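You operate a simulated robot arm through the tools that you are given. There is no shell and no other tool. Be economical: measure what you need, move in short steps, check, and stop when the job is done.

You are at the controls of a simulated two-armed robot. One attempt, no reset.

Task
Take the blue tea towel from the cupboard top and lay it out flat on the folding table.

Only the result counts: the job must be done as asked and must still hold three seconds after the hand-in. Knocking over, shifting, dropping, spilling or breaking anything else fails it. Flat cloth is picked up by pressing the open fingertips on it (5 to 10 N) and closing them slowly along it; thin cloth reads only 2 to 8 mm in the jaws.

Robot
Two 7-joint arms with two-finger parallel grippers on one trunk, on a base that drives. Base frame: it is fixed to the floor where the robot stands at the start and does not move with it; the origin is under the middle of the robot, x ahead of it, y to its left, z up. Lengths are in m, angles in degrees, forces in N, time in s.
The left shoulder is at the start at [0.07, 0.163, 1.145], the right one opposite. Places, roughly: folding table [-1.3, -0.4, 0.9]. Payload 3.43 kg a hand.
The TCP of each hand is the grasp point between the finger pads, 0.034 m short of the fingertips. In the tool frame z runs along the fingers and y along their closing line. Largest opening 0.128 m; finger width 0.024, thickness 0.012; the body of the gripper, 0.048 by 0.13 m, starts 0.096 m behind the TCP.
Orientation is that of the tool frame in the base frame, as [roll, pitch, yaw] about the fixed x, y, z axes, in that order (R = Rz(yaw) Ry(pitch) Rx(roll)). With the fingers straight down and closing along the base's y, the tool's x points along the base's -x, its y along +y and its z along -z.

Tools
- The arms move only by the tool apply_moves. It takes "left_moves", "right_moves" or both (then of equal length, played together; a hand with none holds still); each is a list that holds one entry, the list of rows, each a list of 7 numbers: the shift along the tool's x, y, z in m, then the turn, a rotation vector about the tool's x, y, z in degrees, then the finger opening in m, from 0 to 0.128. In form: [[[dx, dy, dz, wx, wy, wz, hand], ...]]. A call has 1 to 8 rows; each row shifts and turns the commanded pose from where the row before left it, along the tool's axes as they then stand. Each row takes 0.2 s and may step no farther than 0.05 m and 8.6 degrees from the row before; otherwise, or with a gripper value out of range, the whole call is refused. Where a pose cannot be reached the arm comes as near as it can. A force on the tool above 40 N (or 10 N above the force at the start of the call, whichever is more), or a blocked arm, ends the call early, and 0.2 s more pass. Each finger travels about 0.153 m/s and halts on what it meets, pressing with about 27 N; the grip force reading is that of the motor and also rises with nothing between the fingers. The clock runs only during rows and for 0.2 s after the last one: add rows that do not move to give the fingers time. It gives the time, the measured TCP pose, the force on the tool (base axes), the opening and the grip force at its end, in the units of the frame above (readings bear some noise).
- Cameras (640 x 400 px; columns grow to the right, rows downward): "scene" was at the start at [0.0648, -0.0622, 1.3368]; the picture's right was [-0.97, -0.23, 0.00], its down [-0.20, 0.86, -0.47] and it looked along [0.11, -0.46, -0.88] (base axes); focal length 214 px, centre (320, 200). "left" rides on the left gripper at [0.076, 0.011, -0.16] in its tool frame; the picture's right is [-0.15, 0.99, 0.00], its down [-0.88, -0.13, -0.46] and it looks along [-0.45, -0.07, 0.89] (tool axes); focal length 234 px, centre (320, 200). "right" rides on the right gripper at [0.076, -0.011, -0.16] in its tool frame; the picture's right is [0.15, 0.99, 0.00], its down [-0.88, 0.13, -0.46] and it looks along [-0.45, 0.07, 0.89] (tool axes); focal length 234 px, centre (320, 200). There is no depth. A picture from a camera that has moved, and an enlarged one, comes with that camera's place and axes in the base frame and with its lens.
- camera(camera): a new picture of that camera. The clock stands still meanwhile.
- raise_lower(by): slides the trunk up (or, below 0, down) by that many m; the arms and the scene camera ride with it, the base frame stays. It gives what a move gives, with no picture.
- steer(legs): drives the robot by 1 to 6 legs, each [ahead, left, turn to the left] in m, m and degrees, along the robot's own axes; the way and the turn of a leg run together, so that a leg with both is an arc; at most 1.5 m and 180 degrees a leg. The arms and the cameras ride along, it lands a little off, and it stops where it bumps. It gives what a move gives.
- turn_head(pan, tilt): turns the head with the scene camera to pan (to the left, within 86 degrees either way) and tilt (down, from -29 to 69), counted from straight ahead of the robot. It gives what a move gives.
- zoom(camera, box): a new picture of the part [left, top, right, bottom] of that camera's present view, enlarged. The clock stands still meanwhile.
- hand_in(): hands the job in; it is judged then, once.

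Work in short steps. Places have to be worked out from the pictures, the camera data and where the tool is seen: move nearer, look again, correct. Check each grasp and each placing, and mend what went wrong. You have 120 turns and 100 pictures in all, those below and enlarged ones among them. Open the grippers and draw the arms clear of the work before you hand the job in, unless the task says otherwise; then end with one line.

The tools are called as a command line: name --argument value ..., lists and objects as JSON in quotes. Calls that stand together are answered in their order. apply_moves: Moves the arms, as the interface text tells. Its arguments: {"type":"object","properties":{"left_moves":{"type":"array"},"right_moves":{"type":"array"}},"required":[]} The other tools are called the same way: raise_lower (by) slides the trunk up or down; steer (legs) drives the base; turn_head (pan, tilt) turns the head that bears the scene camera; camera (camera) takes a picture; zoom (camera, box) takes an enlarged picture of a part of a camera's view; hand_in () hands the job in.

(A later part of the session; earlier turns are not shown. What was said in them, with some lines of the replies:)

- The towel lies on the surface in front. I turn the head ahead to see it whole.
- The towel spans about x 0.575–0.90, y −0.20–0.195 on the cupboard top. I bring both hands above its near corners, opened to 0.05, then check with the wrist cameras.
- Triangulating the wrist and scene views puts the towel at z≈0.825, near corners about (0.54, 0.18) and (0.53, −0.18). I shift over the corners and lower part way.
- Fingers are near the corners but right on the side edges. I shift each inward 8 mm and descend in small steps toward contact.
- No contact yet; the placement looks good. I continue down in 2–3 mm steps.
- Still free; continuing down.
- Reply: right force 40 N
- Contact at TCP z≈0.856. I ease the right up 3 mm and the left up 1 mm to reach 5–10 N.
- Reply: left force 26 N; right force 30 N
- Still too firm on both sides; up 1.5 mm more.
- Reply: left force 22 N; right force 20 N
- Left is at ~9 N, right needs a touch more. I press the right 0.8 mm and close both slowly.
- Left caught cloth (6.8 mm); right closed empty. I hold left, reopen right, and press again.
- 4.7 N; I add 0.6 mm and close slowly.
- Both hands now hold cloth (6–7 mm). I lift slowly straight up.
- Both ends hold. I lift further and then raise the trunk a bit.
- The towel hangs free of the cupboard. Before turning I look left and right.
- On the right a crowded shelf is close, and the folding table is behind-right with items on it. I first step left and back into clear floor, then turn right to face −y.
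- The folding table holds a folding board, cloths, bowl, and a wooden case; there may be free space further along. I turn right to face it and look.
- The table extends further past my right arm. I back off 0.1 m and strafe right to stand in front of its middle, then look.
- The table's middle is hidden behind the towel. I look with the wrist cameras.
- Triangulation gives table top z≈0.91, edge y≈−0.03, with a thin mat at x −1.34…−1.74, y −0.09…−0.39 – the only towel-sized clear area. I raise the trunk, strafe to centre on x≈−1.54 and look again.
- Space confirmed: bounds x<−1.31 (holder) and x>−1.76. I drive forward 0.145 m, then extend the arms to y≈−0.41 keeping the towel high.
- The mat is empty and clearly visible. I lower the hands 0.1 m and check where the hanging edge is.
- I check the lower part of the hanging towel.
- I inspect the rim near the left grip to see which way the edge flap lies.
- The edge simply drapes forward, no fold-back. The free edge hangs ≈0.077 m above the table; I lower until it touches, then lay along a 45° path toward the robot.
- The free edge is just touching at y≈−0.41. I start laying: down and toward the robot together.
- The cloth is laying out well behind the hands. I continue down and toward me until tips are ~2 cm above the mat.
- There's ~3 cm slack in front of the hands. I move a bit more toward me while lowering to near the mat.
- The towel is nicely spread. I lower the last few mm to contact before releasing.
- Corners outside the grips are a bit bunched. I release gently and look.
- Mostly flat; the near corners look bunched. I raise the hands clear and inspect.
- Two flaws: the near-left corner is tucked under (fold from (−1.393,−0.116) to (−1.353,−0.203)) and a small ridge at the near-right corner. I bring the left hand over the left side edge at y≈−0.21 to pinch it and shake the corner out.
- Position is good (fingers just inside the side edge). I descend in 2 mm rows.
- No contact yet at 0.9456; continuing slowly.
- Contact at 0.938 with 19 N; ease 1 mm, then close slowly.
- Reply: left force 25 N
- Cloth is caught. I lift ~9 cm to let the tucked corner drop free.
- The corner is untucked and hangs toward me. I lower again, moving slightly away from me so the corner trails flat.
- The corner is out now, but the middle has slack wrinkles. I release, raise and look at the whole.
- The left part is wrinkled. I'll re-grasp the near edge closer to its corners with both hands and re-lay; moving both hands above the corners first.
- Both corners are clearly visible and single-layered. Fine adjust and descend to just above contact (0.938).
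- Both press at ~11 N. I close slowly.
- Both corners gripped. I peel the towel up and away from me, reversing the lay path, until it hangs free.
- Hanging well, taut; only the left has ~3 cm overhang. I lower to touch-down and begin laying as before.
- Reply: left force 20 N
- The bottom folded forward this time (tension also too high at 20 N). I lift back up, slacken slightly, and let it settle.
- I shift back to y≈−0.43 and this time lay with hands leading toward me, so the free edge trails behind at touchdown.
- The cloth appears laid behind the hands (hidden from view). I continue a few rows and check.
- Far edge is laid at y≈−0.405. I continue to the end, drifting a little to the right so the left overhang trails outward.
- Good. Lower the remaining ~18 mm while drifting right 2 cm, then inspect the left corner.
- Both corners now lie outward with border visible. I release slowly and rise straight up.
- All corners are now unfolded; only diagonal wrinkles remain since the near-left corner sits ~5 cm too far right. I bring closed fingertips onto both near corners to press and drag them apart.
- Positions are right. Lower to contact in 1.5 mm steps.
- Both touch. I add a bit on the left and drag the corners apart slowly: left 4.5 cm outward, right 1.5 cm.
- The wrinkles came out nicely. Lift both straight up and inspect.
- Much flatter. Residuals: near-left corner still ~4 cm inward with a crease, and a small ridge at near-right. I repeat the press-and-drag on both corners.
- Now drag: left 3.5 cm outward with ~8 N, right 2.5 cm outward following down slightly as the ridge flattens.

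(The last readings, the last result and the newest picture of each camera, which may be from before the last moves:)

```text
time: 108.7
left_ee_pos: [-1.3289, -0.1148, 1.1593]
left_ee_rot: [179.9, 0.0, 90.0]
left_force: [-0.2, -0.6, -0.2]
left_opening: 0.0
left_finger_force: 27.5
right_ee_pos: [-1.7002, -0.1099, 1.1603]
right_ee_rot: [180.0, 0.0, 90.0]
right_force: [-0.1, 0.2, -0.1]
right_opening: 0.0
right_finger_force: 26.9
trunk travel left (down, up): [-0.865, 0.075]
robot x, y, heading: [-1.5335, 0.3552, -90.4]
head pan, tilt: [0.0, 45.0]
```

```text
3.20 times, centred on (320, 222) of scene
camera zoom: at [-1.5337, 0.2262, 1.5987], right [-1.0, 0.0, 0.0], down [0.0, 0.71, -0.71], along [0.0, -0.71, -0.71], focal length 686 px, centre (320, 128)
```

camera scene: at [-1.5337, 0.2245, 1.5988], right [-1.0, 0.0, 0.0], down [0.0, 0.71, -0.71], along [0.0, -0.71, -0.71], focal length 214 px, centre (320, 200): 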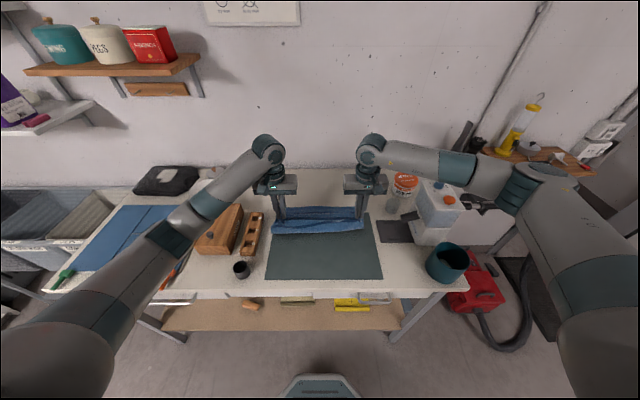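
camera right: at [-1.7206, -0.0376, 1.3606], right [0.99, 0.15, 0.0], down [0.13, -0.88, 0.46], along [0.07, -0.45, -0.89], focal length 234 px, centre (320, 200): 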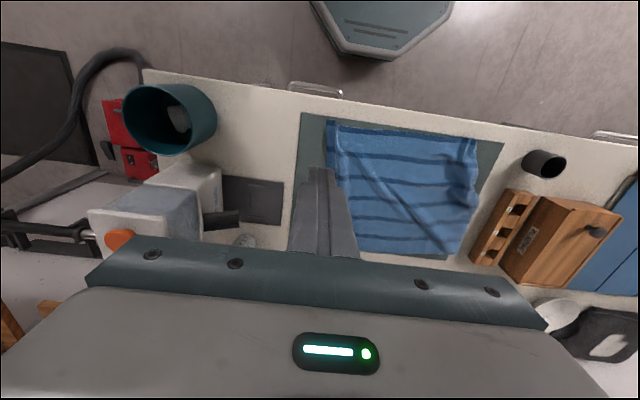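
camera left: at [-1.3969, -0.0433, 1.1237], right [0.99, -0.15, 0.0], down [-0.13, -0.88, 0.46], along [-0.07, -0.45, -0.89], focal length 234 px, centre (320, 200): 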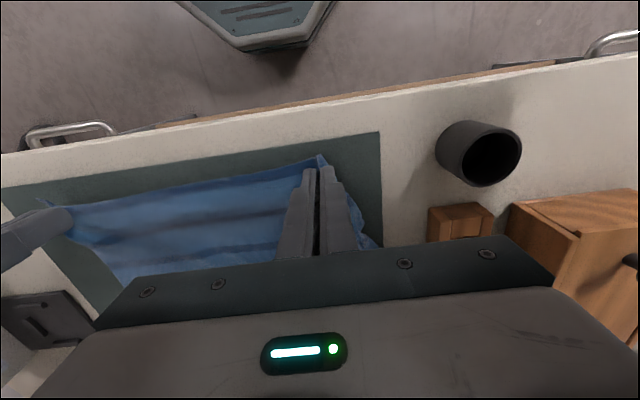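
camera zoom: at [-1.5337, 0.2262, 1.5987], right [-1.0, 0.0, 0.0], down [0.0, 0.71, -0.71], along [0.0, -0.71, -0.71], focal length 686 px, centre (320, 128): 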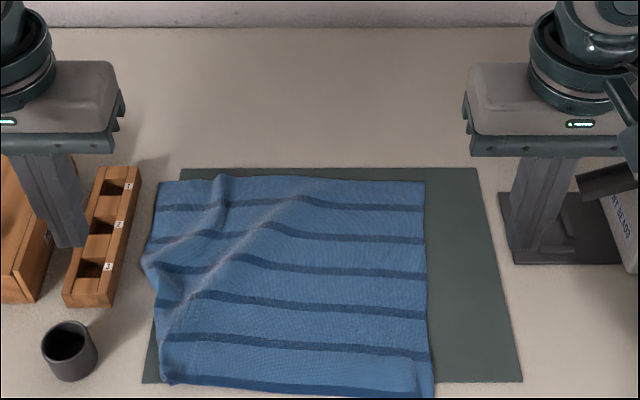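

The drag moved the whole towel left, and the near edge measures short. I inspect the corners with the wrist cameras.

zoom --camera "left" --box '[200, 90, 400, 215]'

zoom --camera "right" --box '[260, 90, 580, 290]'

```text
3.20 times, centred on (300, 152) of left
camera zoom: at [-1.3191, -0.039, 1.3189], right [0.99, -0.15, 0.0], down [-0.13, -0.88, 0.46], along [-0.07, -0.45, -0.89], focal length 749 px, centre (384, 352)
```

zoom: 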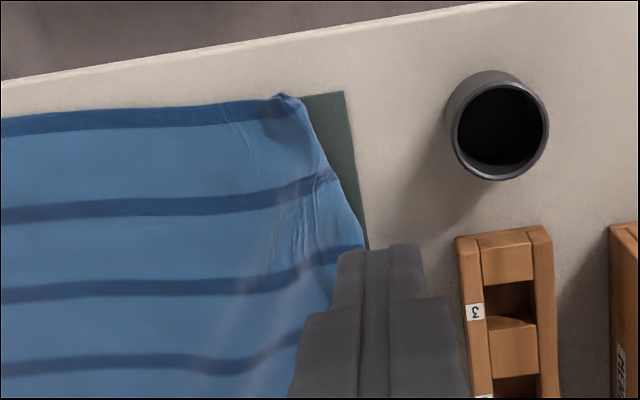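

```text
2.00 times, centred on (420, 190) of right
camera zoom: at [-1.7112, -0.0339, 1.3219], right [0.99, 0.15, 0.0], down [0.13, -0.88, 0.46], along [0.07, -0.45, -0.89], focal length 468 px, centre (120, 220)
```

zoom: 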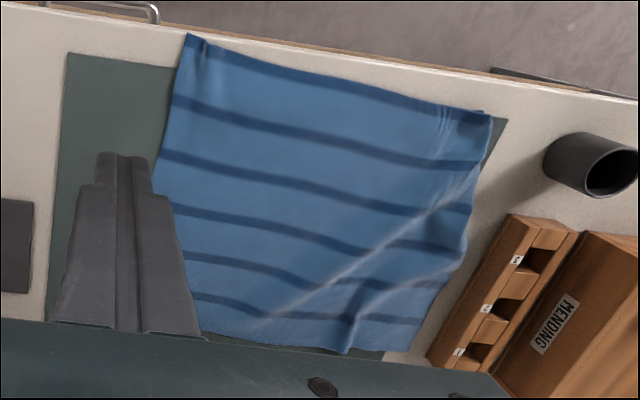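

The near-left corner got tucked under again by the drag. I repeat the proven untuck: pinch the left side edge at y≈−0.245, then re-lay with less sideways drift. Move there and down first.

apply_moves --left_moves '[[[-0.04, -0.01, 0, 0, 0, 0, 0.015], [-0.045, -0.01, 0.01, 0, 0, 0, 0.034], [-0.045, -0.009, 0.015, 0, 0, 0, 0.034], [0, 0, 0.048, 0, 0, 0, 0.034], [0, 0, 0.048, 0, 0, 0, 0.034], [0, 0, 0.048, 0, 0, 0, 0.034], [0, 0, 0.044, 0, 0, 0, 0.034], [0, 0, 0.002, 0, 0, 0, 0.034]]]'

apply_moves --left_moves '[[[0, 0, 0.0015, 0, 0, 0, 0.034], [0, 0, 0.0015, 0, 0, 0, 0.034], [0, 0, 0.001, 0, 0, 0, 0.034], [0, 0, 0, 0, 0, 0, 0.034]]]'

```text
time: 110.5
left_ee_pos: [-1.3565, -0.2449, 0.9428]
left_ee_rot: [-180.0, -0.1, 90.0]
left_force: [0.2, 0.3, 0.6]
left_opening: 0.0343
left_finger_force: 0.1
right_ee_pos: [-1.6993, -0.1107, 1.1604]
right_ee_rot: [-179.9, 0.0, 90.0]
right_force: [0.4, 0.2, -0.3]
right_opening: 0.0001
right_finger_force: 26.8
trunk travel left (down, up): [-0.865, 0.075]
robot x, y, heading: [-1.5352, 0.3557, -90.4]
head pan, tilt: [0.0, 45.0]
```

```text
time: 111.5
left_ee_pos: [-1.3571, -0.2453, 0.9391]
left_ee_rot: [-179.9, 0.0, 90.0]
left_force: [1.0, -0.4, -0.2]
left_opening: 0.0338
left_finger_force: 0.0
right_ee_pos: [-1.7005, -0.1109, 1.1598]
right_ee_rot: [180.0, 0.0, 90.0]
right_force: [-0.7, 0.2, 0.4]
right_opening: 0.0001
right_finger_force: 27.0
trunk travel left (down, up): [-0.865, 0.075]
robot x, y, heading: [-1.5344, 0.3566, -90.1]
head pan, tilt: [0.0, 45.0]
```

apply_moves --left_moves '[[[0, 0, 0.001, 0, 0, 0, 0.034], [0, 0, 0.001, 0, 0, 0, 0.034], [0, 0, 0, 0, 0, 0, 0.034]]]'

```text
time: 112.2
left_ee_pos: [-1.3582, -0.2469, 0.9386]
left_ee_rot: [-179.9, 0.1, 90.0]
left_force: [-0.2, 1.4, 6.4]
left_opening: 0.0337
left_finger_force: 0.1
right_ee_pos: [-1.7002, -0.1106, 1.1603]
right_ee_rot: [180.0, 0.0, 90.0]
right_force: [-0.8, -0.6, -0.1]
right_opening: 0.0002
right_finger_force: 27.3
trunk travel left (down, up): [-0.865, 0.075]
robot x, y, heading: [-1.5324, 0.3545, -90.0]
head pan, tilt: [0.0, 45.0]
```

Contact 6 N. Close slowly and lift 9 cm.

apply_moves --left_moves '[[[0, 0, 0.0002, 0, 0, 0, 0.029], [0, 0, 0, 0, 0, 0, 0.024], [0, 0, 0, 0, 0, 0, 0.019], [0, 0, 0, 0, 0, 0, 0.014], [0, 0, 0, 0, 0, 0, 0.009], [0, 0, 0, 0, 0, 0, 0.004], [0, 0, 0, 0, 0, 0, 0.0], [0, 0, 0, 0, 0, 0, 0.0]]]'

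apply_moves --left_moves '[[[0, 0, -0.01, 0, 0, 0, 0.0], [0, 0, -0.02, 0, 0, 0, 0.0], [0, 0, -0.025, 0, 0, 0, 0.0], [0, 0, -0.025, 0, 0, 0, 0.0], [0, 0, -0.025, 0, 0, 0, 0.0], [0, 0, 0, 0, 0, 0, 0.0], [0, 0, 0, 0, 0, 0, 0.0]]]'

zoom --camera "right" --box '[260, 90, 580, 290]'

```text
time: 114.0
left_ee_pos: [-1.3571, -0.2454, 0.9385]
left_ee_rot: [-180.0, 0.0, 90.1]
left_force: [3.3, -2.2, 16.6]
left_opening: 0.0021
left_finger_force: 27.0
right_ee_pos: [-1.7004, -0.1106, 1.1608]
right_ee_rot: [179.9, 0.1, 90.0]
right_force: [0.9, -0.9, -0.1]
right_opening: 0.0
right_finger_force: 26.9
trunk travel left (down, up): [-0.865, 0.075]
robot x, y, heading: [-1.5328, 0.3585, -90.2]
head pan, tilt: [0.0, 45.0]
```

```text
time: 115.7
left_ee_pos: [-1.3569, -0.2456, 1.0426]
left_ee_rot: [180.0, 0.0, 90.0]
left_force: [0.0, 0.0, -0.2]
left_opening: 0.0019
left_finger_force: 27.1
right_ee_pos: [-1.6999, -0.1112, 1.16]
right_ee_rot: [-180.0, 0.0, 90.0]
right_force: [0.4, -0.4, -1.0]
right_opening: 0.0001
right_finger_force: 27.3
trunk travel left (down, up): [-0.865, 0.075]
robot x, y, heading: [-1.534, 0.3539, -90.1]
head pan, tilt: [0.0, 45.0]
```

```text
2.00 times, centred on (420, 190) of right
camera zoom: at [-1.7112, -0.0353, 1.3211], right [0.99, 0.15, 0.0], down [0.13, -0.88, 0.46], along [0.07, -0.45, -0.89], focal length 468 px, centre (120, 220)
```

zoom: 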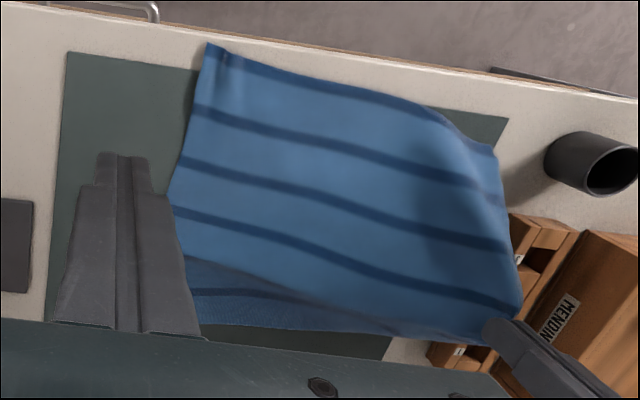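

The corner mostly dropped free but still curls. I lift 5 cm more, then lower while moving away so it trails flat.

apply_moves --left_moves '[[[0, -0.005, -0.025, 0, 0, 0, 0.0], [0, -0.005, -0.025, 0, 0, 0, 0.0], [0, 0, 0, 0, 0, 0, 0.0], [0, 0, 0, 0, 0, 0, 0.0], [-0.005, 0, 0.025, 0, 0, 0, 0.0], [-0.008, 0, 0.025, 0, 0, 0, 0.0], [-0.008, 0, 0.025, 0, 0, 0, 0.0], [-0.008, 0, 0.02, 0, 0, 0, 0.0]]]'

apply_moves --left_moves '[[[-0.005, 0, 0.02, 0, 0, 0, 0.0], [-0.004, 0, 0.02, 0, 0, 0, 0.0], [0, 0, 0.014, 0, 0, 0, 0.0], [0, 0, 0, 0, 0, 0, 0.008], [0, 0, 0, 0, 0, 0, 0.02], [0, 0, -0.02, 0, 0, 0, 0.028], [0, 0, -0.04, 0, 0, 0, 0.028], [0, 0, -0.04, 0, 0, 0, 0.028]]]'

apply_moves --left_moves '[[[0, 0.01, -0.04, 0, 0, 0, 0.028], [0.03, 0.01, -0.03, 0, 0, 0, 0.028], [0.03, 0, -0.02, 0, 0, 0, 0.028]]]'

camera --camera "scene"

```text
time: 117.5
left_ee_pos: [-1.366, -0.2739, 0.9958]
left_ee_rot: [180.0, 0.0, 90.0]
left_force: [0.7, -0.1, -1.5]
left_opening: 0.0017
left_finger_force: 27.2
right_ee_pos: [-1.6992, -0.1111, 1.1598]
right_ee_rot: [-179.9, 0.1, 90.0]
right_force: [-0.2, 0.6, 0.0]
right_opening: 0.0002
right_finger_force: 26.7
trunk travel left (down, up): [-0.865, 0.075]
robot x, y, heading: [-1.538, 0.3545, -89.9]
head pan, tilt: [0.0, 45.0]
```

```text
time: 119.2
left_ee_pos: [-1.3664, -0.2822, 1.0463]
left_ee_rot: [180.0, 0.0, 90.1]
left_force: [-0.9, -0.2, -0.3]
left_opening: 0.0279
left_finger_force: 0.0
right_ee_pos: [-1.7007, -0.1107, 1.1612]
right_ee_rot: [179.9, -0.1, 90.0]
right_force: [0.3, 0.5, 0.3]
right_opening: 0.0002
right_finger_force: 27.0
trunk travel left (down, up): [-0.865, 0.075]
robot x, y, heading: [-1.5344, 0.359, -90.2]
head pan, tilt: [0.0, 45.0]
```

```text
time: 120.0
left_ee_pos: [-1.3486, -0.2207, 1.1332]
left_ee_rot: [180.0, 0.0, 90.0]
left_force: [0.0, 0.0, 0.4]
left_opening: 0.028
left_finger_force: 0.1
right_ee_pos: [-1.7001, -0.1107, 1.1611]
right_ee_rot: [180.0, 0.0, 90.0]
right_force: [0.6, -0.2, 1.0]
right_opening: 0.0001
right_finger_force: 26.8
trunk travel left (down, up): [-0.865, 0.075]
robot x, y, heading: [-1.5346, 0.351, -90.0]
head pan, tilt: [0.0, 45.0]
```

```text
11 pictures are left
camera scene: at [-1.5337, 0.226, 1.5988], right [-1.0, 0.0, 0.0], down [0.0, 0.71, -0.71], along [0.0, -0.71, -0.71], focal length 214 px, centre (320, 200)
```

scene: 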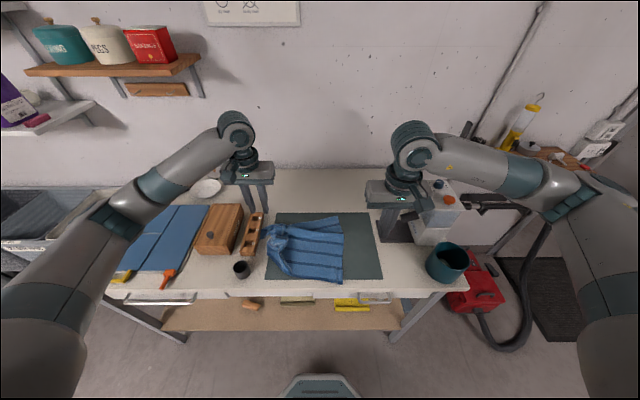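

zoom --camera "scene" --box '[240, 200, 384, 290]'

```text
4.44 times, centred on (312, 245) of scene
camera zoom: at [-1.5337, 0.226, 1.5988], right [-1.0, 0.0, 0.0], down [0.0, 0.71, -0.71], along [0.0, -0.71, -0.71], focal length 953 px, centre (356, 0)
```

zoom: 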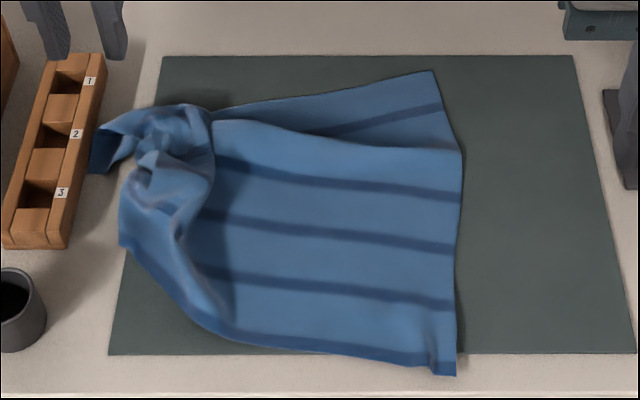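

Messy on the left, but the whole near edge with its true corner is visible now: left corner ≈(−1.342,−0.186), right ≈(−1.607,−0.076). I position both hands at those corners, turning the left gripper 40° to align with the edge.

apply_moves --left_moves '[[[0.02, -0.011, 0, 0, 0, 0, 0.028], [0.02, -0.011, 0, 0, 0, 0, 0.028], [0, 0, 0.03, 0, 0, 8, 0.028], [0, 0, 0.03, 0, 0, 8, 0.028], [0, 0, 0.03, 0, 0, 8, 0.028], [0, 0, 0.03, 0, 0, 8, 0.028], [0, 0, 0.03, 0, 0, 8, 0.028], [0, 0, 0.02, 0, 0, 0, 0.028]]]' --right_moves '[[[0.006, 0.041, 0, 0, 0, 0, 0.01], [0.006, 0.041, 0, 0, 0, 0, 0.028], [0.006, 0.041, 0, 0, 0, 0, 0.028], [0, 0, 0.045, 0, 0, 0, 0.028], [0, 0, 0.045, 0, 0, 0, 0.028], [0, 0, 0.045, 0, 0, 0, 0.028], [0, 0, 0.045, 0, 0, 0, 0.028], [0, 0, 0.02, 0, 0, 0, 0.028]]]'

zoom --camera "left" --box '[160, 80, 440, 255]'

zoom --camera "right" --box '[200, 80, 440, 230]'

```text
time: 121.8
left_ee_pos: [-1.3719, -0.1836, 0.9613]
left_ee_rot: [179.9, 0.1, 49.9]
left_force: [0.2, -0.9, -0.5]
left_opening: 0.028
left_finger_force: 0.0
right_ee_pos: [-1.5774, -0.092, 0.96]
right_ee_rot: [-180.0, 0.0, 90.0]
right_force: [-0.3, 0.0, -1.2]
right_opening: 0.0282
right_finger_force: 0.0
trunk travel left (down, up): [-0.865, 0.075]
robot x, y, heading: [-1.5346, 0.355, -90.2]
head pan, tilt: [0.0, 45.0]
```

```text
2.29 times, centred on (300, 168) of left
camera zoom: at [-1.3154, -0.1317, 1.1224], right [0.66, -0.75, 0.0], down [-0.67, -0.59, 0.46], along [-0.34, -0.3, -0.89], focal length 535 px, centre (366, 274)
```

zoom: 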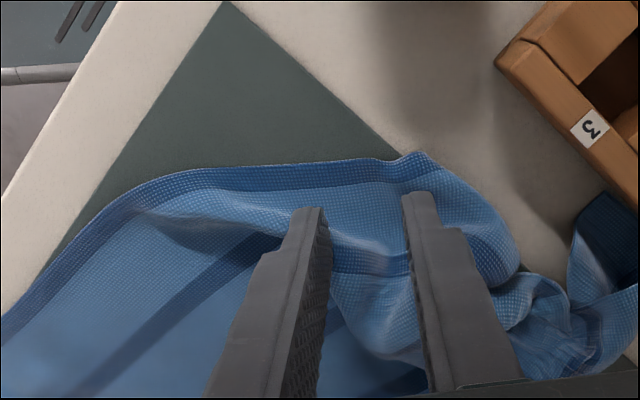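

```text
2.67 times, centred on (320, 155) of right
camera zoom: at [-1.5884, -0.0165, 1.1215], right [0.99, 0.15, 0.0], down [0.13, -0.88, 0.46], along [0.07, -0.45, -0.89], focal length 624 px, centre (320, 320)
```

zoom: 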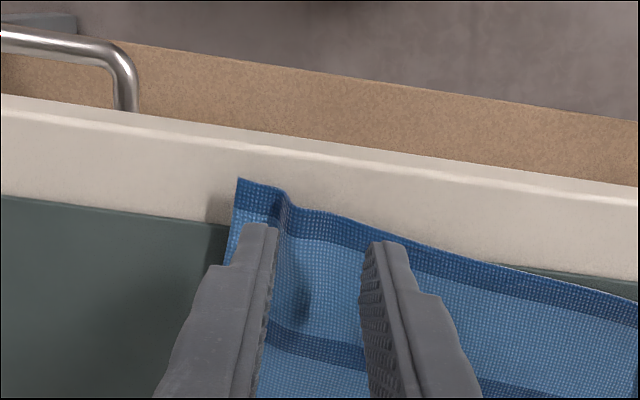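

Both hands are well placed at true corners. Small nudge toward the edge, then down to contact.

apply_moves --left_moves '[[[0.005, 0.003, 0.006, 0, 0, 0, 0.028], [0, 0, 0.006, 0, 0, 0, 0.028], [0, 0, 0.004, 0, 0, 0, 0.028], [0, 0, 0.003, 0, 0, 0, 0.028], [0, 0, 0.0015, 0, 0, 0, 0.028], [0, 0, 0, 0, 0, 0, 0.028]]]' --right_moves '[[[0.003, -0.001, 0.006, 0, 0, 0, 0.028], [0, 0, 0.006, 0, 0, 0, 0.028], [0, 0, 0.004, 0, 0, 0, 0.028], [0, 0, 0.003, 0, 0, 0, 0.028], [0, 0, 0.001, 0, 0, 0, 0.028], [0, 0, 0, 0, 0, 0, 0.028]]]'

```text
time: 123.2
left_ee_pos: [-1.3637, -0.1818, 0.942]
left_ee_rot: [180.0, -0.1, 49.9]
left_force: [0.3, -0.1, 1.2]
left_opening: 0.028
left_finger_force: 0.0
right_ee_pos: [-1.5775, -0.0887, 0.9409]
right_ee_rot: [-179.8, 0.0, 90.0]
right_force: [-0.2, -0.2, -0.4]
right_opening: 0.0277
right_finger_force: 0.1
trunk travel left (down, up): [-0.865, 0.075]
robot x, y, heading: [-1.5345, 0.3556, -90.4]
head pan, tilt: [0.0, 45.0]
```

apply_moves --left_moves '[[[0, 0, 0.001, 0, 0, 0, 0.028], [0, 0, 0.001, 0, 0, 0, 0.028], [0, 0, 0.001, 0, 0, 0, 0.028], [0, 0, 0, 0, 0, 0, 0.028]]]' --right_moves '[[[0, 0, 0.001, 0, 0, 0, 0.028], [0, 0, 0.001, 0, 0, 0, 0.028], [0, 0, 0.0005, 0, 0, 0, 0.028], [0, 0, 0, 0, 0, 0, 0.028]]]'

```text
time: 124.2
left_ee_pos: [-1.3638, -0.1817, 0.9397]
left_ee_rot: [180.0, 0.0, 50.0]
left_force: [0.0, -0.2, 3.5]
left_opening: 0.0278
left_finger_force: 0.1
right_ee_pos: [-1.5784, -0.0889, 0.9387]
right_ee_rot: [-179.9, 0.0, 90.0]
right_force: [-0.4, 0.0, 3.4]
right_opening: 0.0282
right_finger_force: 0.0
trunk travel left (down, up): [-0.865, 0.075]
robot x, y, heading: [-1.533, 0.353, -90.2]
head pan, tilt: [0.0, 45.0]
```

Add ~0.6 mm press and close slowly.

apply_moves --left_moves '[[[0, 0, 0.0007, 0, 0, 0, 0.028], [0, 0, 0, 0, 0, 0, 0.023], [0, 0, 0, 0, 0, 0, 0.018], [0, 0, 0, 0, 0, 0, 0.013], [0, 0, 0, 0, 0, 0, 0.009], [0, 0, 0, 0, 0, 0, 0.005], [0, 0, 0, 0, 0, 0, 0.001], [0, 0, 0, 0, 0, 0, 0]]]' --right_moves '[[[0, 0, 0.0006, 0, 0, 0, 0.028], [0, 0, 0, 0, 0, 0, 0.023], [0, 0, 0, 0, 0, 0, 0.018], [0, 0, 0, 0, 0, 0, 0.013], [0, 0, 0, 0, 0, 0, 0.009], [0, 0, 0, 0, 0, 0, 0.005], [0, 0, 0, 0, 0, 0, 0.001], [0, 0, 0, 0, 0, 0, 0]]]'

```text
time: 126.0
left_ee_pos: [-1.364, -0.1797, 0.9394]
left_ee_rot: [179.9, 0.1, 50.1]
left_force: [-3.7, 1.0, 6.4]
left_opening: 0.0018
left_finger_force: 26.9
right_ee_pos: [-1.5781, -0.0892, 0.9376]
right_ee_rot: [-180.0, 0.1, 90.0]
right_force: [2.4, -1.0, 4.7]
right_opening: 0.0024
right_finger_force: 26.8
trunk travel left (down, up): [-0.865, 0.075]
robot x, y, heading: [-1.5305, 0.355, -90.1]
head pan, tilt: [0.0, 45.0]
```

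Both gripped. I lift, rotate the left back, and spread the hands.

apply_moves --left_moves '[[[0, 0, -0.02, 0, 0, 0, 0], [0, 0, -0.03, 0, 0, -8, 0], [0, 0, -0.03, 0, 0, -8, 0], [0, 0, -0.03, 0, 0, -8, 0], [0, 0, -0.03, 0, 0, -8, 0], [0, 0, -0.03, 0, 0, -8, 0]]]' --right_moves '[[[0, 0, -0.02, 0, 0, 0, 0], [-0.018, -0.012, -0.03, 0, 0, 0, 0], [-0.018, -0.012, -0.03, 0, 0, 0, 0], [-0.018, -0.012, -0.03, 0, 0, 0, 0], [-0.018, -0.012, -0.03, 0, 0, 0, 0], [-0.018, -0.008, -0.03, 0, 0, 0, 0]]]'

apply_moves --left_moves '[[[-0.025, -0.003, -0.025, 0, 0, 0, 0], [-0.03, -0.003, -0.022, 0, 0, 0, 0], [-0.03, -0.003, -0.022, 0, 0, 0, 0], [-0.03, -0.003, -0.022, 0, 0, 0, 0], [-0.03, -0.003, -0.022, 0, 0, 0, 0], [-0.03, -0.003, -0.022, 0, 0, 0, 0], [-0.03, -0.003, -0.022, 0, 0, 0, 0], [-0.03, -0.003, -0.022, 0, 0, 0, 0]]]' --right_moves '[[[-0.025, -0.003, -0.025, 0, 0, 0, 0], [-0.03, -0.003, -0.022, 0, 0, 0, 0], [-0.03, -0.003, -0.022, 0, 0, 0, 0], [-0.03, -0.003, -0.022, 0, 0, 0, 0], [-0.03, -0.003, -0.022, 0, 0, 0, 0], [-0.03, -0.003, -0.022, 0, 0, 0, 0], [-0.03, -0.003, -0.022, 0, 0, 0, 0], [-0.03, -0.003, -0.022, 0, 0, 0, 0]]]'

```text
time: 127.5
left_ee_pos: [-1.3675, -0.182, 1.1083]
left_ee_rot: [-179.7, 0.0, 89.9]
left_force: [-23.7, -1.2, 1.1]
left_opening: 0.0018
left_finger_force: 27.4
right_ee_pos: [-1.6324, -0.18, 1.108]
right_ee_rot: [179.8, 0.0, 90.1]
right_force: [23.9, 0.9, -0.4]
right_opening: 0.0025
right_finger_force: 26.6
trunk travel left (down, up): [-0.865, 0.075]
robot x, y, heading: [-1.5357, 0.3602, -90.1]
head pan, tilt: [0.0, 45.0]
```

```text
time: 129.2
left_ee_pos: [-1.3882, -0.4157, 1.2878]
left_ee_rot: [-179.7, -0.1, 89.7]
left_force: [-33.5, -0.4, -0.7]
left_opening: 0.0018
left_finger_force: 26.5
right_ee_pos: [-1.6577, -0.4147, 1.2879]
right_ee_rot: [179.7, 0.0, 90.3]
right_force: [33.8, 0.5, -0.6]
right_opening: 0.003
right_finger_force: 27.2
trunk travel left (down, up): [-0.865, 0.075]
robot x, y, heading: [-1.5302, 0.3564, -90.0]
head pan, tilt: [0.0, 45.0]
```

Too taut (33 N); bring the hands 1.2 cm together, settle and look.

apply_moves --left_moves '[[[0, -0.003, 0, 0, 0, 0, 0], [0, -0.003, 0, 0, 0, 0, 0], [0, 0, 0, 0, 0, 0, 0], [0, 0, 0, 0, 0, 0, 0], [0, 0, 0, 0, 0, 0, 0], [0, 0, 0, 0, 0, 0, 0]]]' --right_moves '[[[0, 0.003, 0, 0, 0, 0, 0], [0, 0.003, 0, 0, 0, 0, 0], [0, 0, 0, 0, 0, 0, 0], [0, 0, 0, 0, 0, 0, 0], [0, 0, 0, 0, 0, 0, 0], [0, 0, 0, 0, 0, 0, 0]]]'

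zoom --camera "scene" --box '[230, 90, 410, 202]'

```text
time: 130.7
left_ee_pos: [-1.3922, -0.4158, 1.2879]
left_ee_rot: [-180.0, 0.0, 90.0]
left_force: [-15.7, -0.1, 0.0]
left_opening: 0.0019
left_finger_force: 26.9
right_ee_pos: [-1.6525, -0.4141, 1.2869]
right_ee_rot: [180.0, 0.0, 90.0]
right_force: [15.2, 0.7, 0.0]
right_opening: 0.0023
right_finger_force: 27.1
trunk travel left (down, up): [-0.865, 0.075]
robot x, y, heading: [-1.5368, 0.3609, -90.0]
head pan, tilt: [0.0, 45.0]
```

```text
3.56 times, centred on (320, 146) of scene
camera zoom: at [-1.5338, 0.2247, 1.5988], right [-1.0, 0.0, 0.0], down [0.0, 0.71, -0.71], along [0.0, -0.71, -0.71], focal length 763 px, centre (320, 392)
```

zoom: 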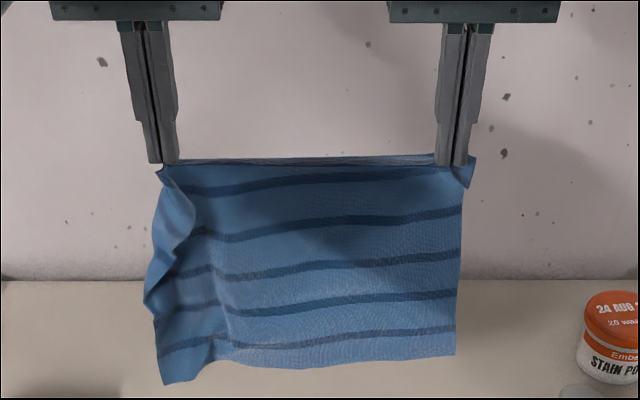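

Hanging nicely by both true corners. I lay it again with the same hands-leading path, no side drift.

apply_moves --left_moves '[[[-0.012, -0.001, 0.012, 0, 0, 0, 0], [-0.012, -0.001, 0.012, 0, 0, 0, 0], [0, 0, 0.012, 0, 0, 0, 0], [0, 0, 0.01, 0, 0, 0, 0], [0, 0, 0, 0, 0, 0, 0], [0, 0, 0, 0, 0, 0, 0]]]' --right_moves '[[[-0.012, 0.001, 0.012, 0, 0, 0, 0], [-0.012, 0.001, 0.012, 0, 0, 0, 0], [0, 0, 0.012, 0, 0, 0, 0], [0, 0, 0.01, 0, 0, 0, 0], [0, 0, 0, 0, 0, 0, 0], [0, 0, 0, 0, 0, 0, 0]]]'

apply_moves --left_moves '[[[0.012, 0, 0.013, 0, 0, 0, 0], [0.014, 0, 0.015, 0, 0, 0, 0], [0.016, 0, 0.017, 0, 0, 0, 0], [0.02, 0, 0.017, 0, 0, 0, 0], [0.022, 0, 0.018, 0, 0, 0, 0], [0.022, 0, 0.018, 0, 0, 0, 0], [0.022, 0, 0.018, 0, 0, 0, 0], [0.02, 0, 0.02, 0, 0, 0, 0]]]' --right_moves '[[[0.012, 0, 0.013, 0, 0, 0, 0], [0.014, 0, 0.015, 0, 0, 0, 0], [0.016, 0, 0.017, 0, 0, 0, 0], [0.02, 0, 0.017, 0, 0, 0, 0], [0.022, 0, 0.018, 0, 0, 0, 0], [0.022, 0, 0.018, 0, 0, 0, 0], [0.022, 0, 0.018, 0, 0, 0, 0], [0.02, 0, 0.02, 0, 0, 0, 0]]]'

apply_moves --left_moves '[[[0.02, 0, 0.02, 0, 0, 0, 0], [0.02, 0, 0.02, 0, 0, 0, 0], [0.02, 0, 0.02, 0, 0, 0, 0], [0.022, 0, 0.018, 0, 0, 0, 0], [0.022, 0, 0.018, 0, 0, 0, 0], [0, 0, 0, 0, 0, 0, 0]]]' --right_moves '[[[0.02, 0, 0.02, 0, 0, 0, 0], [0.02, 0, 0.02, 0, 0, 0, 0], [0.02, 0, 0.02, 0, 0, 0, 0], [0.022, 0, 0.018, 0, 0, 0, 0], [0.022, 0, 0.018, 0, 0, 0, 0], [0, 0, 0, 0, 0, 0, 0]]]'

zoom --camera "scene" --box '[230, 180, 400, 286]'

```text
time: 132.1
left_ee_pos: [-1.3971, -0.4406, 1.2415]
left_ee_rot: [180.0, 0.0, 89.9]
left_force: [-5.9, -0.5, 0.4]
left_opening: 0.0016
left_finger_force: 26.8
right_ee_pos: [-1.6493, -0.4386, 1.2405]
right_ee_rot: [-180.0, 0.1, 90.0]
right_force: [5.3, 0.6, 0.3]
right_opening: 0.0025
right_finger_force: 27.3
trunk travel left (down, up): [-0.865, 0.075]
robot x, y, heading: [-1.5321, 0.3561, -90.3]
head pan, tilt: [0.0, 45.0]
```

```text
time: 133.8
left_ee_pos: [-1.3958, -0.2945, 1.1067]
left_ee_rot: [179.9, -0.1, 90.0]
left_force: [-7.0, 0.1, -0.6]
left_opening: 0.0018
left_finger_force: 27.3
right_ee_pos: [-1.6511, -0.2895, 1.1052]
right_ee_rot: [180.0, -0.1, 89.9]
right_force: [7.5, 0.6, 0.6]
right_opening: 0.0023
right_finger_force: 26.8
trunk travel left (down, up): [-0.865, 0.075]
robot x, y, heading: [-1.5335, 0.3575, -90.1]
head pan, tilt: [0.0, 45.0]
```

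```text
time: 135.2
left_ee_pos: [-1.3971, -0.1896, 1.0091]
left_ee_rot: [-180.0, 0.0, 89.9]
left_force: [-4.9, 0.3, 0.0]
left_opening: 0.0017
left_finger_force: 26.4
right_ee_pos: [-1.6493, -0.1879, 1.008]
right_ee_rot: [-180.0, 0.0, 89.9]
right_force: [5.1, -0.4, -0.3]
right_opening: 0.0024
right_finger_force: 27.0
trunk travel left (down, up): [-0.865, 0.075]
robot x, y, heading: [-1.5355, 0.3581, -89.9]
head pan, tilt: [0.0, 45.0]
```

```text
3.76 times, centred on (315, 233) of scene
camera zoom: at [-1.5338, 0.224, 1.5987], right [-1.0, 0.0, 0.0], down [0.0, 0.71, -0.71], along [0.0, -0.71, -0.71], focal length 807 px, centre (339, 76)
```

zoom: 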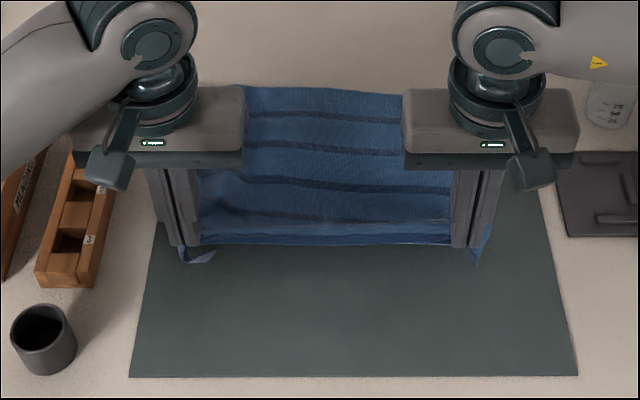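

Far edge laid at y≈−0.45. Finish: forward 4.5 cm and down, with just the left hand easing inward 1.2 cm so its corner flares out.

apply_moves --left_moves '[[[0.011, 0, 0.014, 0, 0, 0, 0], [0.011, 0, 0.014, 0, 0, 0, 0], [0.01, -0.003, 0.013, 0, 0, 0, 0], [0.01, -0.003, 0.011, 0, 0, 0, 0], [0.006, -0.004, 0.007, 0, 0, 0, 0], [0.002, -0.002, 0.004, 0, 0, 0, 0], [0, 0, 0, 0, 0, 0, 0]]]' --right_moves '[[[0.011, 0, 0.014, 0, 0, 0, 0], [0.011, 0, 0.014, 0, 0, 0, 0], [0.01, 0, 0.013, 0, 0, 0, 0], [0.01, 0, 0.011, 0, 0, 0, 0], [0.006, 0, 0.007, 0, 0, 0, 0], [0.002, 0, 0.004, 0, 0, 0, 0], [0, 0, 0, 0, 0, 0, 0]]]'

zoom --camera "left" --box '[120, 80, 440, 280]'

```text
time: 136.8
left_ee_pos: [-1.4085, -0.1396, 0.9476]
left_ee_rot: [180.0, 0.0, 89.9]
left_force: [0.4, 0.2, 1.0]
left_opening: 0.0015
left_finger_force: 27.1
right_ee_pos: [-1.6505, -0.1361, 0.9452]
right_ee_rot: [179.9, 0.0, 90.0]
right_force: [0.0, 0.0, -0.5]
right_opening: 0.0021
right_finger_force: 27.6
trunk travel left (down, up): [-0.865, 0.075]
robot x, y, heading: [-1.5364, 0.3581, -90.1]
head pan, tilt: [0.0, 45.0]
```

```text
2.00 times, centred on (280, 180) of left
camera zoom: at [-1.3986, -0.0623, 1.1073], right [0.99, -0.15, 0.0], down [-0.13, -0.88, 0.46], along [-0.07, -0.45, -0.89], focal length 468 px, centre (400, 240)
```

zoom: 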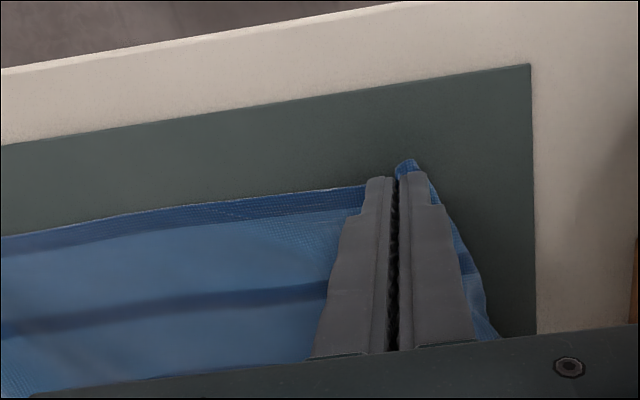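

Very good; the left corner is small and out. Release slowly and rise straight up.

apply_moves --left_moves '[[[0, 0, 0.002, 0, 0, 0, 0.004], [0, 0, 0, 0, 0, 0, 0.008], [0, 0, 0, 0, 0, 0, 0.014], [0, 0, 0, 0, 0, 0, 0.022], [0, 0, 0, 0, 0, 0, 0.03], [0, 0, -0.015, 0, 0, 0, 0.03], [0, 0, -0.04, 0, 0, 0, 0.03], [0, 0, -0.045, 0, 0, 0, 0.03]]]' --right_moves '[[[0, 0, 0.001, 0, 0, 0, 0.004], [0, 0, 0, 0, 0, 0, 0.008], [0, 0, 0, 0, 0, 0, 0.014], [0, 0, 0, 0, 0, 0, 0.022], [0, 0, 0, 0, 0, 0, 0.03], [0, 0, -0.015, 0, 0, 0, 0.03], [0, 0, -0.04, 0, 0, 0, 0.03], [0, 0, -0.045, 0, 0, 0, 0.03]]]'

apply_moves --left_moves '[[[0, 0.02, -0.04, 0, 0, 0, 0.028], [0, 0.03, -0.04, 0, 0, 0, 0.02], [0, 0.02, -0.04, 0, 0, 0, 0.01], [0, 0.02, -0.04, 0, 0, 0, 0]]]' --right_moves '[[[0, -0.02, -0.04, 0, 0, 0, 0.028], [0, -0.02, -0.04, 0, 0, 0, 0.02], [0, -0.02, -0.04, 0, 0, 0, 0.01], [0, -0.02, -0.04, 0, 0, 0, 0]]]'

zoom --camera "scene" --box '[240, 195, 392, 290]'

```text
time: 138.7
left_ee_pos: [-1.4068, -0.1398, 1.0422]
left_ee_rot: [-180.0, 0.0, 90.1]
left_force: [0.3, 0.6, -0.3]
left_opening: 0.03
left_finger_force: 0.0
right_ee_pos: [-1.6485, -0.137, 1.044]
right_ee_rot: [-180.0, 0.0, 90.0]
right_force: [-0.5, 0.0, -0.1]
right_opening: 0.0299
right_finger_force: 0.0
trunk travel left (down, up): [-0.865, 0.075]
robot x, y, heading: [-1.5335, 0.3571, -90.0]
head pan, tilt: [0.0, 45.0]
```

```text
time: 139.7
left_ee_pos: [-1.3195, -0.1391, 1.2051]
left_ee_rot: [-179.9, 0.0, 89.9]
left_force: [-0.8, -0.9, -0.4]
left_opening: 0.0001
left_finger_force: 26.6
right_ee_pos: [-1.7298, -0.1338, 1.2051]
right_ee_rot: [-179.9, 0.0, 90.0]
right_force: [0.2, 0.1, -0.9]
right_opening: 0.0
right_finger_force: 27.4
trunk travel left (down, up): [-0.865, 0.075]
robot x, y, heading: [-1.5336, 0.3533, -90.3]
head pan, tilt: [0.0, 45.0]
```

```text
4.21 times, centred on (316, 242) of scene
camera zoom: at [-1.534, 0.2269, 1.5988], right [-1.0, 0.0, 0.0], down [0.0, 0.71, -0.71], along [0.0, -0.71, -0.71], focal length 903 px, centre (337, 21)
```

zoom: 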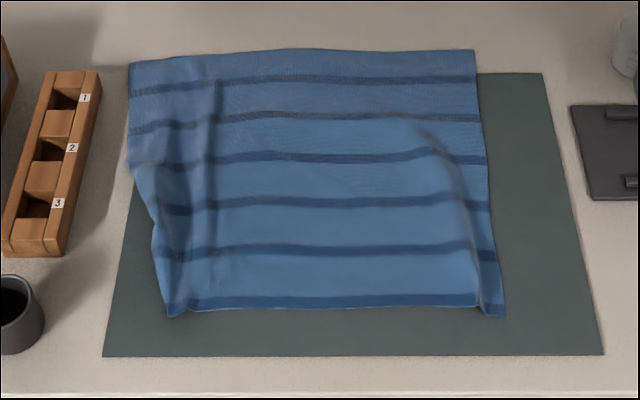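

Now flat with all four corners out; excess is only in two near-side ridges beside the corners. I'll press fingertips on the outer flaps themselves and draw both outward together.

apply_moves --left_moves '[[[0, -0.04, 0.02, 0, 0, 0, 0], [0, -0.04, 0.02, 0, 0, 0, 0], [0, 0, 0.048, 0, 0, 0, 0], [0, 0, 0.048, 0, 0, 0, 0], [0, 0, 0.048, 0, 0, 0, 0], [0, 0, 0.048, 0, 0, 0, 0], [0, 0, 0.024, 0, 0, 0, 0], [0, 0, 0.005, 0, 0, 0, 0]]]' --right_moves '[[[-0.002, 0.032, 0.02, 0, 0, 0, 0], [-0.002, 0.032, 0.02, 0, 0, 0, 0], [0, 0, 0.048, 0, 0, 0, 0], [0, 0, 0.048, 0, 0, 0, 0], [0, 0, 0.048, 0, 0, 0, 0], [0, 0, 0.048, 0, 0, 0, 0], [0, 0, 0.024, 0, 0, 0, 0], [0, 0, 0.005, 0, 0, 0, 0]]]'

apply_moves --left_moves '[[[0, 0, 0.001, 0, 0, 0, 0], [0, 0, 0.001, 0, 0, 0, 0], [0, 0, 0.001, 0, 0, 0, 0], [0, 0, 0, 0, 0, 0, 0]]]' --right_moves '[[[0, 0, 0.001, 0, 0, 0, 0], [0, 0, 0.001, 0, 0, 0, 0], [0, 0, 0.001, 0, 0, 0, 0], [0, 0, 0, 0, 0, 0, 0]]]'

```text
time: 141.4
left_ee_pos: [-1.3993, -0.1383, 0.9431]
left_ee_rot: [180.0, 0.1, 90.0]
left_force: [0.1, 0.5, 0.2]
left_opening: 0.0
left_finger_force: 27.4
right_ee_pos: [-1.6677, -0.1401, 0.9436]
right_ee_rot: [179.9, 0.0, 90.0]
right_force: [-0.8, 0.4, 0.4]
right_opening: 0.0003
right_finger_force: 27.7
trunk travel left (down, up): [-0.865, 0.075]
robot x, y, heading: [-1.5313, 0.3613, -90.4]
head pan, tilt: [0.0, 45.0]
```

```text
time: 142.4
left_ee_pos: [-1.3983, -0.14, 0.9402]
left_ee_rot: [180.0, 0.0, 89.9]
left_force: [0.1, -0.7, -0.3]
left_opening: 0.0
left_finger_force: 27.0
right_ee_pos: [-1.6658, -0.1402, 0.9413]
right_ee_rot: [180.0, 0.0, 90.0]
right_force: [0.4, 0.0, -0.5]
right_opening: 0.0001
right_finger_force: 27.0
trunk travel left (down, up): [-0.865, 0.075]
robot x, y, heading: [-1.5322, 0.3575, -90.1]
head pan, tilt: [0.0, 45.0]
```

apply_moves --left_moves '[[[0, 0, 0.001, 0, 0, 0, 0], [0, 0, 0.0007, 0, 0, 0, 0], [0, 0, 0, 0, 0, 0, 0]]]' --right_moves '[[[0, 0, 0.001, 0, 0, 0, 0], [0, 0, 0.001, 0, 0, 0, 0], [0, 0, 0, 0, 0, 0, 0]]]'

```text
time: 143.2
left_ee_pos: [-1.3975, -0.1389, 0.939]
left_ee_rot: [180.0, 0.1, 90.1]
left_force: [-0.9, -0.3, 5.7]
left_opening: 0.0003
left_finger_force: 26.8
right_ee_pos: [-1.665, -0.1401, 0.9396]
right_ee_rot: [180.0, 0.0, 90.0]
right_force: [0.0, -0.9, 0.2]
right_opening: 0.0002
right_finger_force: 26.8
trunk travel left (down, up): [-0.865, 0.075]
robot x, y, heading: [-1.536, 0.3555, -90.1]
head pan, tilt: [0.0, 45.0]
```

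apply_moves --left_moves '[[[0, 0, 0, 0, 0, 0, 0], [0, 0, 0, 0, 0, 0, 0], [0, 0, 0, 0, 0, 0, 0]]]' --right_moves '[[[0, 0, 0.0008, 0, 0, 0, 0], [0, 0, 0.0006, 0, 0, 0, 0], [0, 0, 0, 0, 0, 0, 0]]]'

```text
time: 144.1
left_ee_pos: [-1.3981, -0.1363, 0.9402]
left_ee_rot: [-180.0, 0.1, 90.0]
left_force: [0.1, -1.5, 2.6]
left_opening: 0.0
left_finger_force: 27.3
right_ee_pos: [-1.6645, -0.1403, 0.9377]
right_ee_rot: [179.9, 0.0, 89.9]
right_force: [-3.7, 0.9, 16.1]
right_opening: 0.0
right_finger_force: 26.8
trunk travel left (down, up): [-0.865, 0.075]
robot x, y, heading: [-1.5324, 0.3545, -90.1]
head pan, tilt: [0.0, 45.0]
```

Balance the presses to ~8–10 N and draw both outward 3 cm.

apply_moves --left_moves '[[[0, 0, 0.0007, 0, 0, 0, 0], [0, 0.005, 0, 0, 0, 0, 0], [0, 0.005, 0, 0, 0, 0, 0], [0, 0.005, 0, 0, 0, 0, 0], [0, 0.005, 0, 0, 0, 0, 0], [0, 0.005, 0, 0, 0, 0, 0], [0, 0.005, 0, 0, 0, 0, 0], [0, 0, 0, 0, 0, 0, 0]]]' --right_moves '[[[0, 0, -0.0004, 0, 0, 0, 0], [0, -0.005, 0, 0, 0, 0, 0], [0, -0.005, 0, 0, 0, 0, 0], [0, -0.005, 0, 0, 0, 0, 0], [0, -0.005, 0, 0, 0, 0, 0], [0, -0.005, 0, 0, 0, 0, 0], [0, -0.005, 0, 0, 0, 0, 0], [0, 0, 0, 0, 0, 0, 0]]]'

apply_moves --left_moves '[[[0, 0, -0.01, 0, 0, 0, 0], [0, 0, -0.04, 0, 0, 0, 0], [0, 0, -0.05, 0, 0, 0, 0], [0, 0.02, -0.045, 0, 0, 0, 0], [0, 0.02, -0.045, 0, 0, 0, 0], [0, 0, -0.045, 0, 0, 0, 0]]]' --right_moves '[[[0, 0, -0.01, 0, 0, 0, 0], [0, 0, -0.04, 0, 0, 0, 0], [0, 0, -0.05, 0, 0, 0, 0], [0, -0.02, -0.045, 0, 0, 0, 0], [0, -0.02, -0.045, 0, 0, 0, 0], [0, 0, -0.045, 0, 0, 0, 0]]]'

zoom --camera "scene" --box '[240, 195, 392, 290]'

```text
time: 145.8
left_ee_pos: [-1.3672, -0.1375, 0.9381]
left_ee_rot: [180.0, 0.0, 90.0]
left_force: [-6.6, 0.9, 10.7]
left_opening: 0.0
left_finger_force: 27.1
right_ee_pos: [-1.6964, -0.1393, 0.938]
right_ee_rot: [-180.0, 0.1, 90.0]
right_force: [4.9, 0.2, 7.6]
right_opening: 0.0
right_finger_force: 26.8
trunk travel left (down, up): [-0.865, 0.075]
robot x, y, heading: [-1.5341, 0.357, -90.0]
head pan, tilt: [0.0, 45.0]
```

```text
time: 147.2
left_ee_pos: [-1.3283, -0.1395, 1.1733]
left_ee_rot: [-180.0, 0.0, 90.0]
left_force: [-0.2, -0.6, 0.0]
left_opening: 0.0002
left_finger_force: 27.2
right_ee_pos: [-1.7365, -0.1402, 1.1711]
right_ee_rot: [-180.0, -0.1, 90.0]
right_force: [-0.2, 0.0, -0.1]
right_opening: 0.0
right_finger_force: 27.2
trunk travel left (down, up): [-0.865, 0.075]
robot x, y, heading: [-1.534, 0.3604, -90.4]
head pan, tilt: [0.0, 45.0]
```

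```text
4.21 times, centred on (316, 242) of scene
camera zoom: at [-1.5337, 0.2249, 1.5986], right [-1.0, 0.0, 0.0], down [0.0, 0.71, -0.71], along [0.0, -0.71, -0.71], focal length 903 px, centre (337, 21)
```

zoom: 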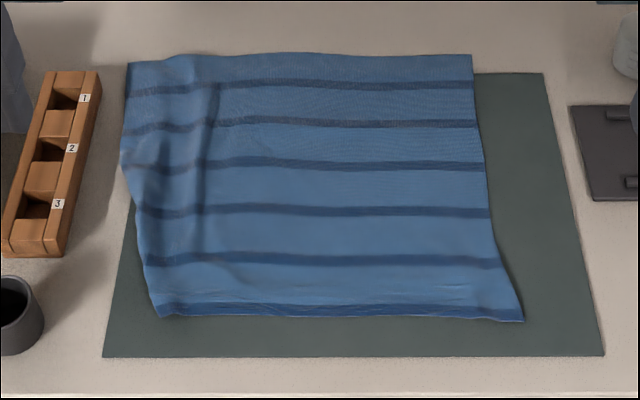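

Right side is now perfectly flat. I check the left near corner closely (3 pictures left).

zoom --camera "left" --box '[180, 90, 380, 215]'

```text
3.20 times, centred on (280, 152) of left
camera zoom: at [-1.3171, -0.0637, 1.3338], right [0.99, -0.15, 0.0], down [-0.13, -0.88, 0.46], along [-0.07, -0.45, -0.89], focal length 749 px, centre (448, 352)
```

zoom: 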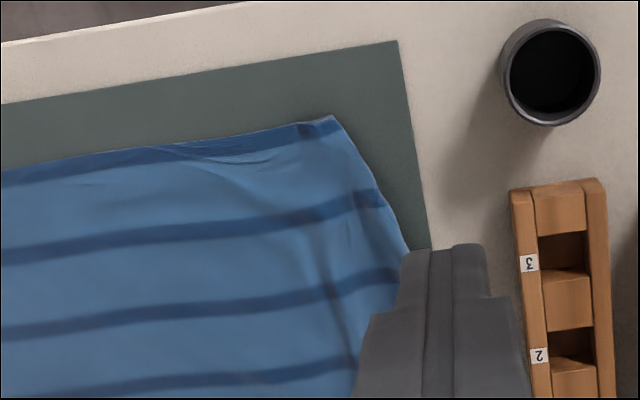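

The remaining left-corner gather is small and low; the towel lies flat with its stripes straight. I stop here rather than risk disturbing it: open the grippers, raise, and back off.

apply_moves --left_moves '[[[0, 0, -0.04, 0, 0, 0, 0.03], [0, 0, -0.04, 0, 0, 0, 0.06], [0.03, 0, -0.02, 0, 0, 0, 0.06], [0.03, 0, 0, 0, 0, 0, 0.06]]]' --right_moves '[[[0, 0, -0.04, 0, 0, 0, 0.03], [0, 0, -0.04, 0, 0, 0, 0.06], [0.03, 0, -0.02, 0, 0, 0, 0.06], [0.03, 0, 0, 0, 0, 0, 0.06]]]'

steer --legs '[[-0.16, 0, 0]]'

zoom --camera "scene" --box '[220, 130, 420, 255]'

```text
time: 148.2
left_ee_pos: [-1.3281, -0.0758, 1.273]
left_ee_rot: [-179.9, 0.0, 90.0]
left_force: [0.5, 1.0, -0.5]
left_opening: 0.0601
left_finger_force: 0.1
right_ee_pos: [-1.7355, -0.0784, 1.2737]
right_ee_rot: [179.9, 0.1, 89.8]
right_force: [0.3, 0.3, 0.6]
right_opening: 0.0602
right_finger_force: 0.1
trunk travel left (down, up): [-0.865, 0.075]
robot x, y, heading: [-1.5337, 0.3547, -90.2]
head pan, tilt: [0.0, 45.0]
```

```text
time: 149.7
left_ee_pos: [-1.3279, 0.081, 1.2712]
left_ee_rot: [-180.0, -0.2, 90.0]
left_force: [0.4, -0.9, -0.1]
left_opening: 0.0599
left_finger_force: 0.1
right_ee_pos: [-1.7346, 0.076, 1.2706]
right_ee_rot: [179.9, -0.2, 90.0]
right_force: [-0.5, 0.2, 0.2]
right_opening: 0.0602
right_finger_force: 0.2
trunk travel left (down, up): [-0.865, 0.075]
robot x, y, heading: [-1.5321, 0.5182, -90.2]
head pan, tilt: [0.0, 45.0]
```

```text
3.20 times, centred on (320, 192) of scene
camera zoom: at [-1.5335, 0.3823, 1.5983], right [-1.0, 0.0, 0.0], down [0.0, 0.71, -0.71], along [0.0, -0.71, -0.71], focal length 686 px, centre (320, 224)
```

zoom: 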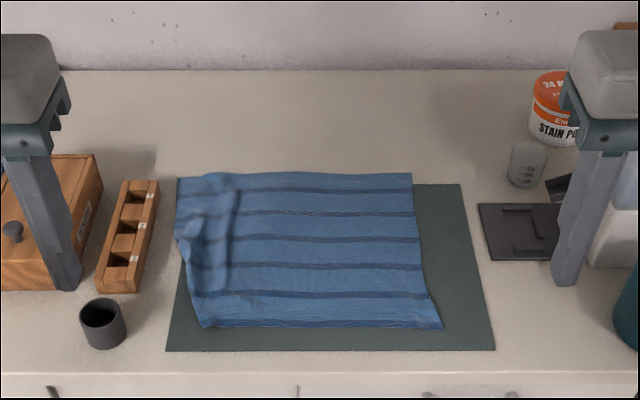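

The view confirms the towel spread on the table, everything else in place, arms clear and grippers open. Handing in.

hand_in

```text
The job is handed in.
```

I moved the blue tea towel from the cupboard top to the folding table and laid it out over the thin grey mat, the only space there big enough for it. It isn't perfectly flat. The near-left corner sits about 5 cm short and may still be slightly folded under, and a low wave runs along the left side. I saw nothing else moved, and both grippers are open with the arms clear.
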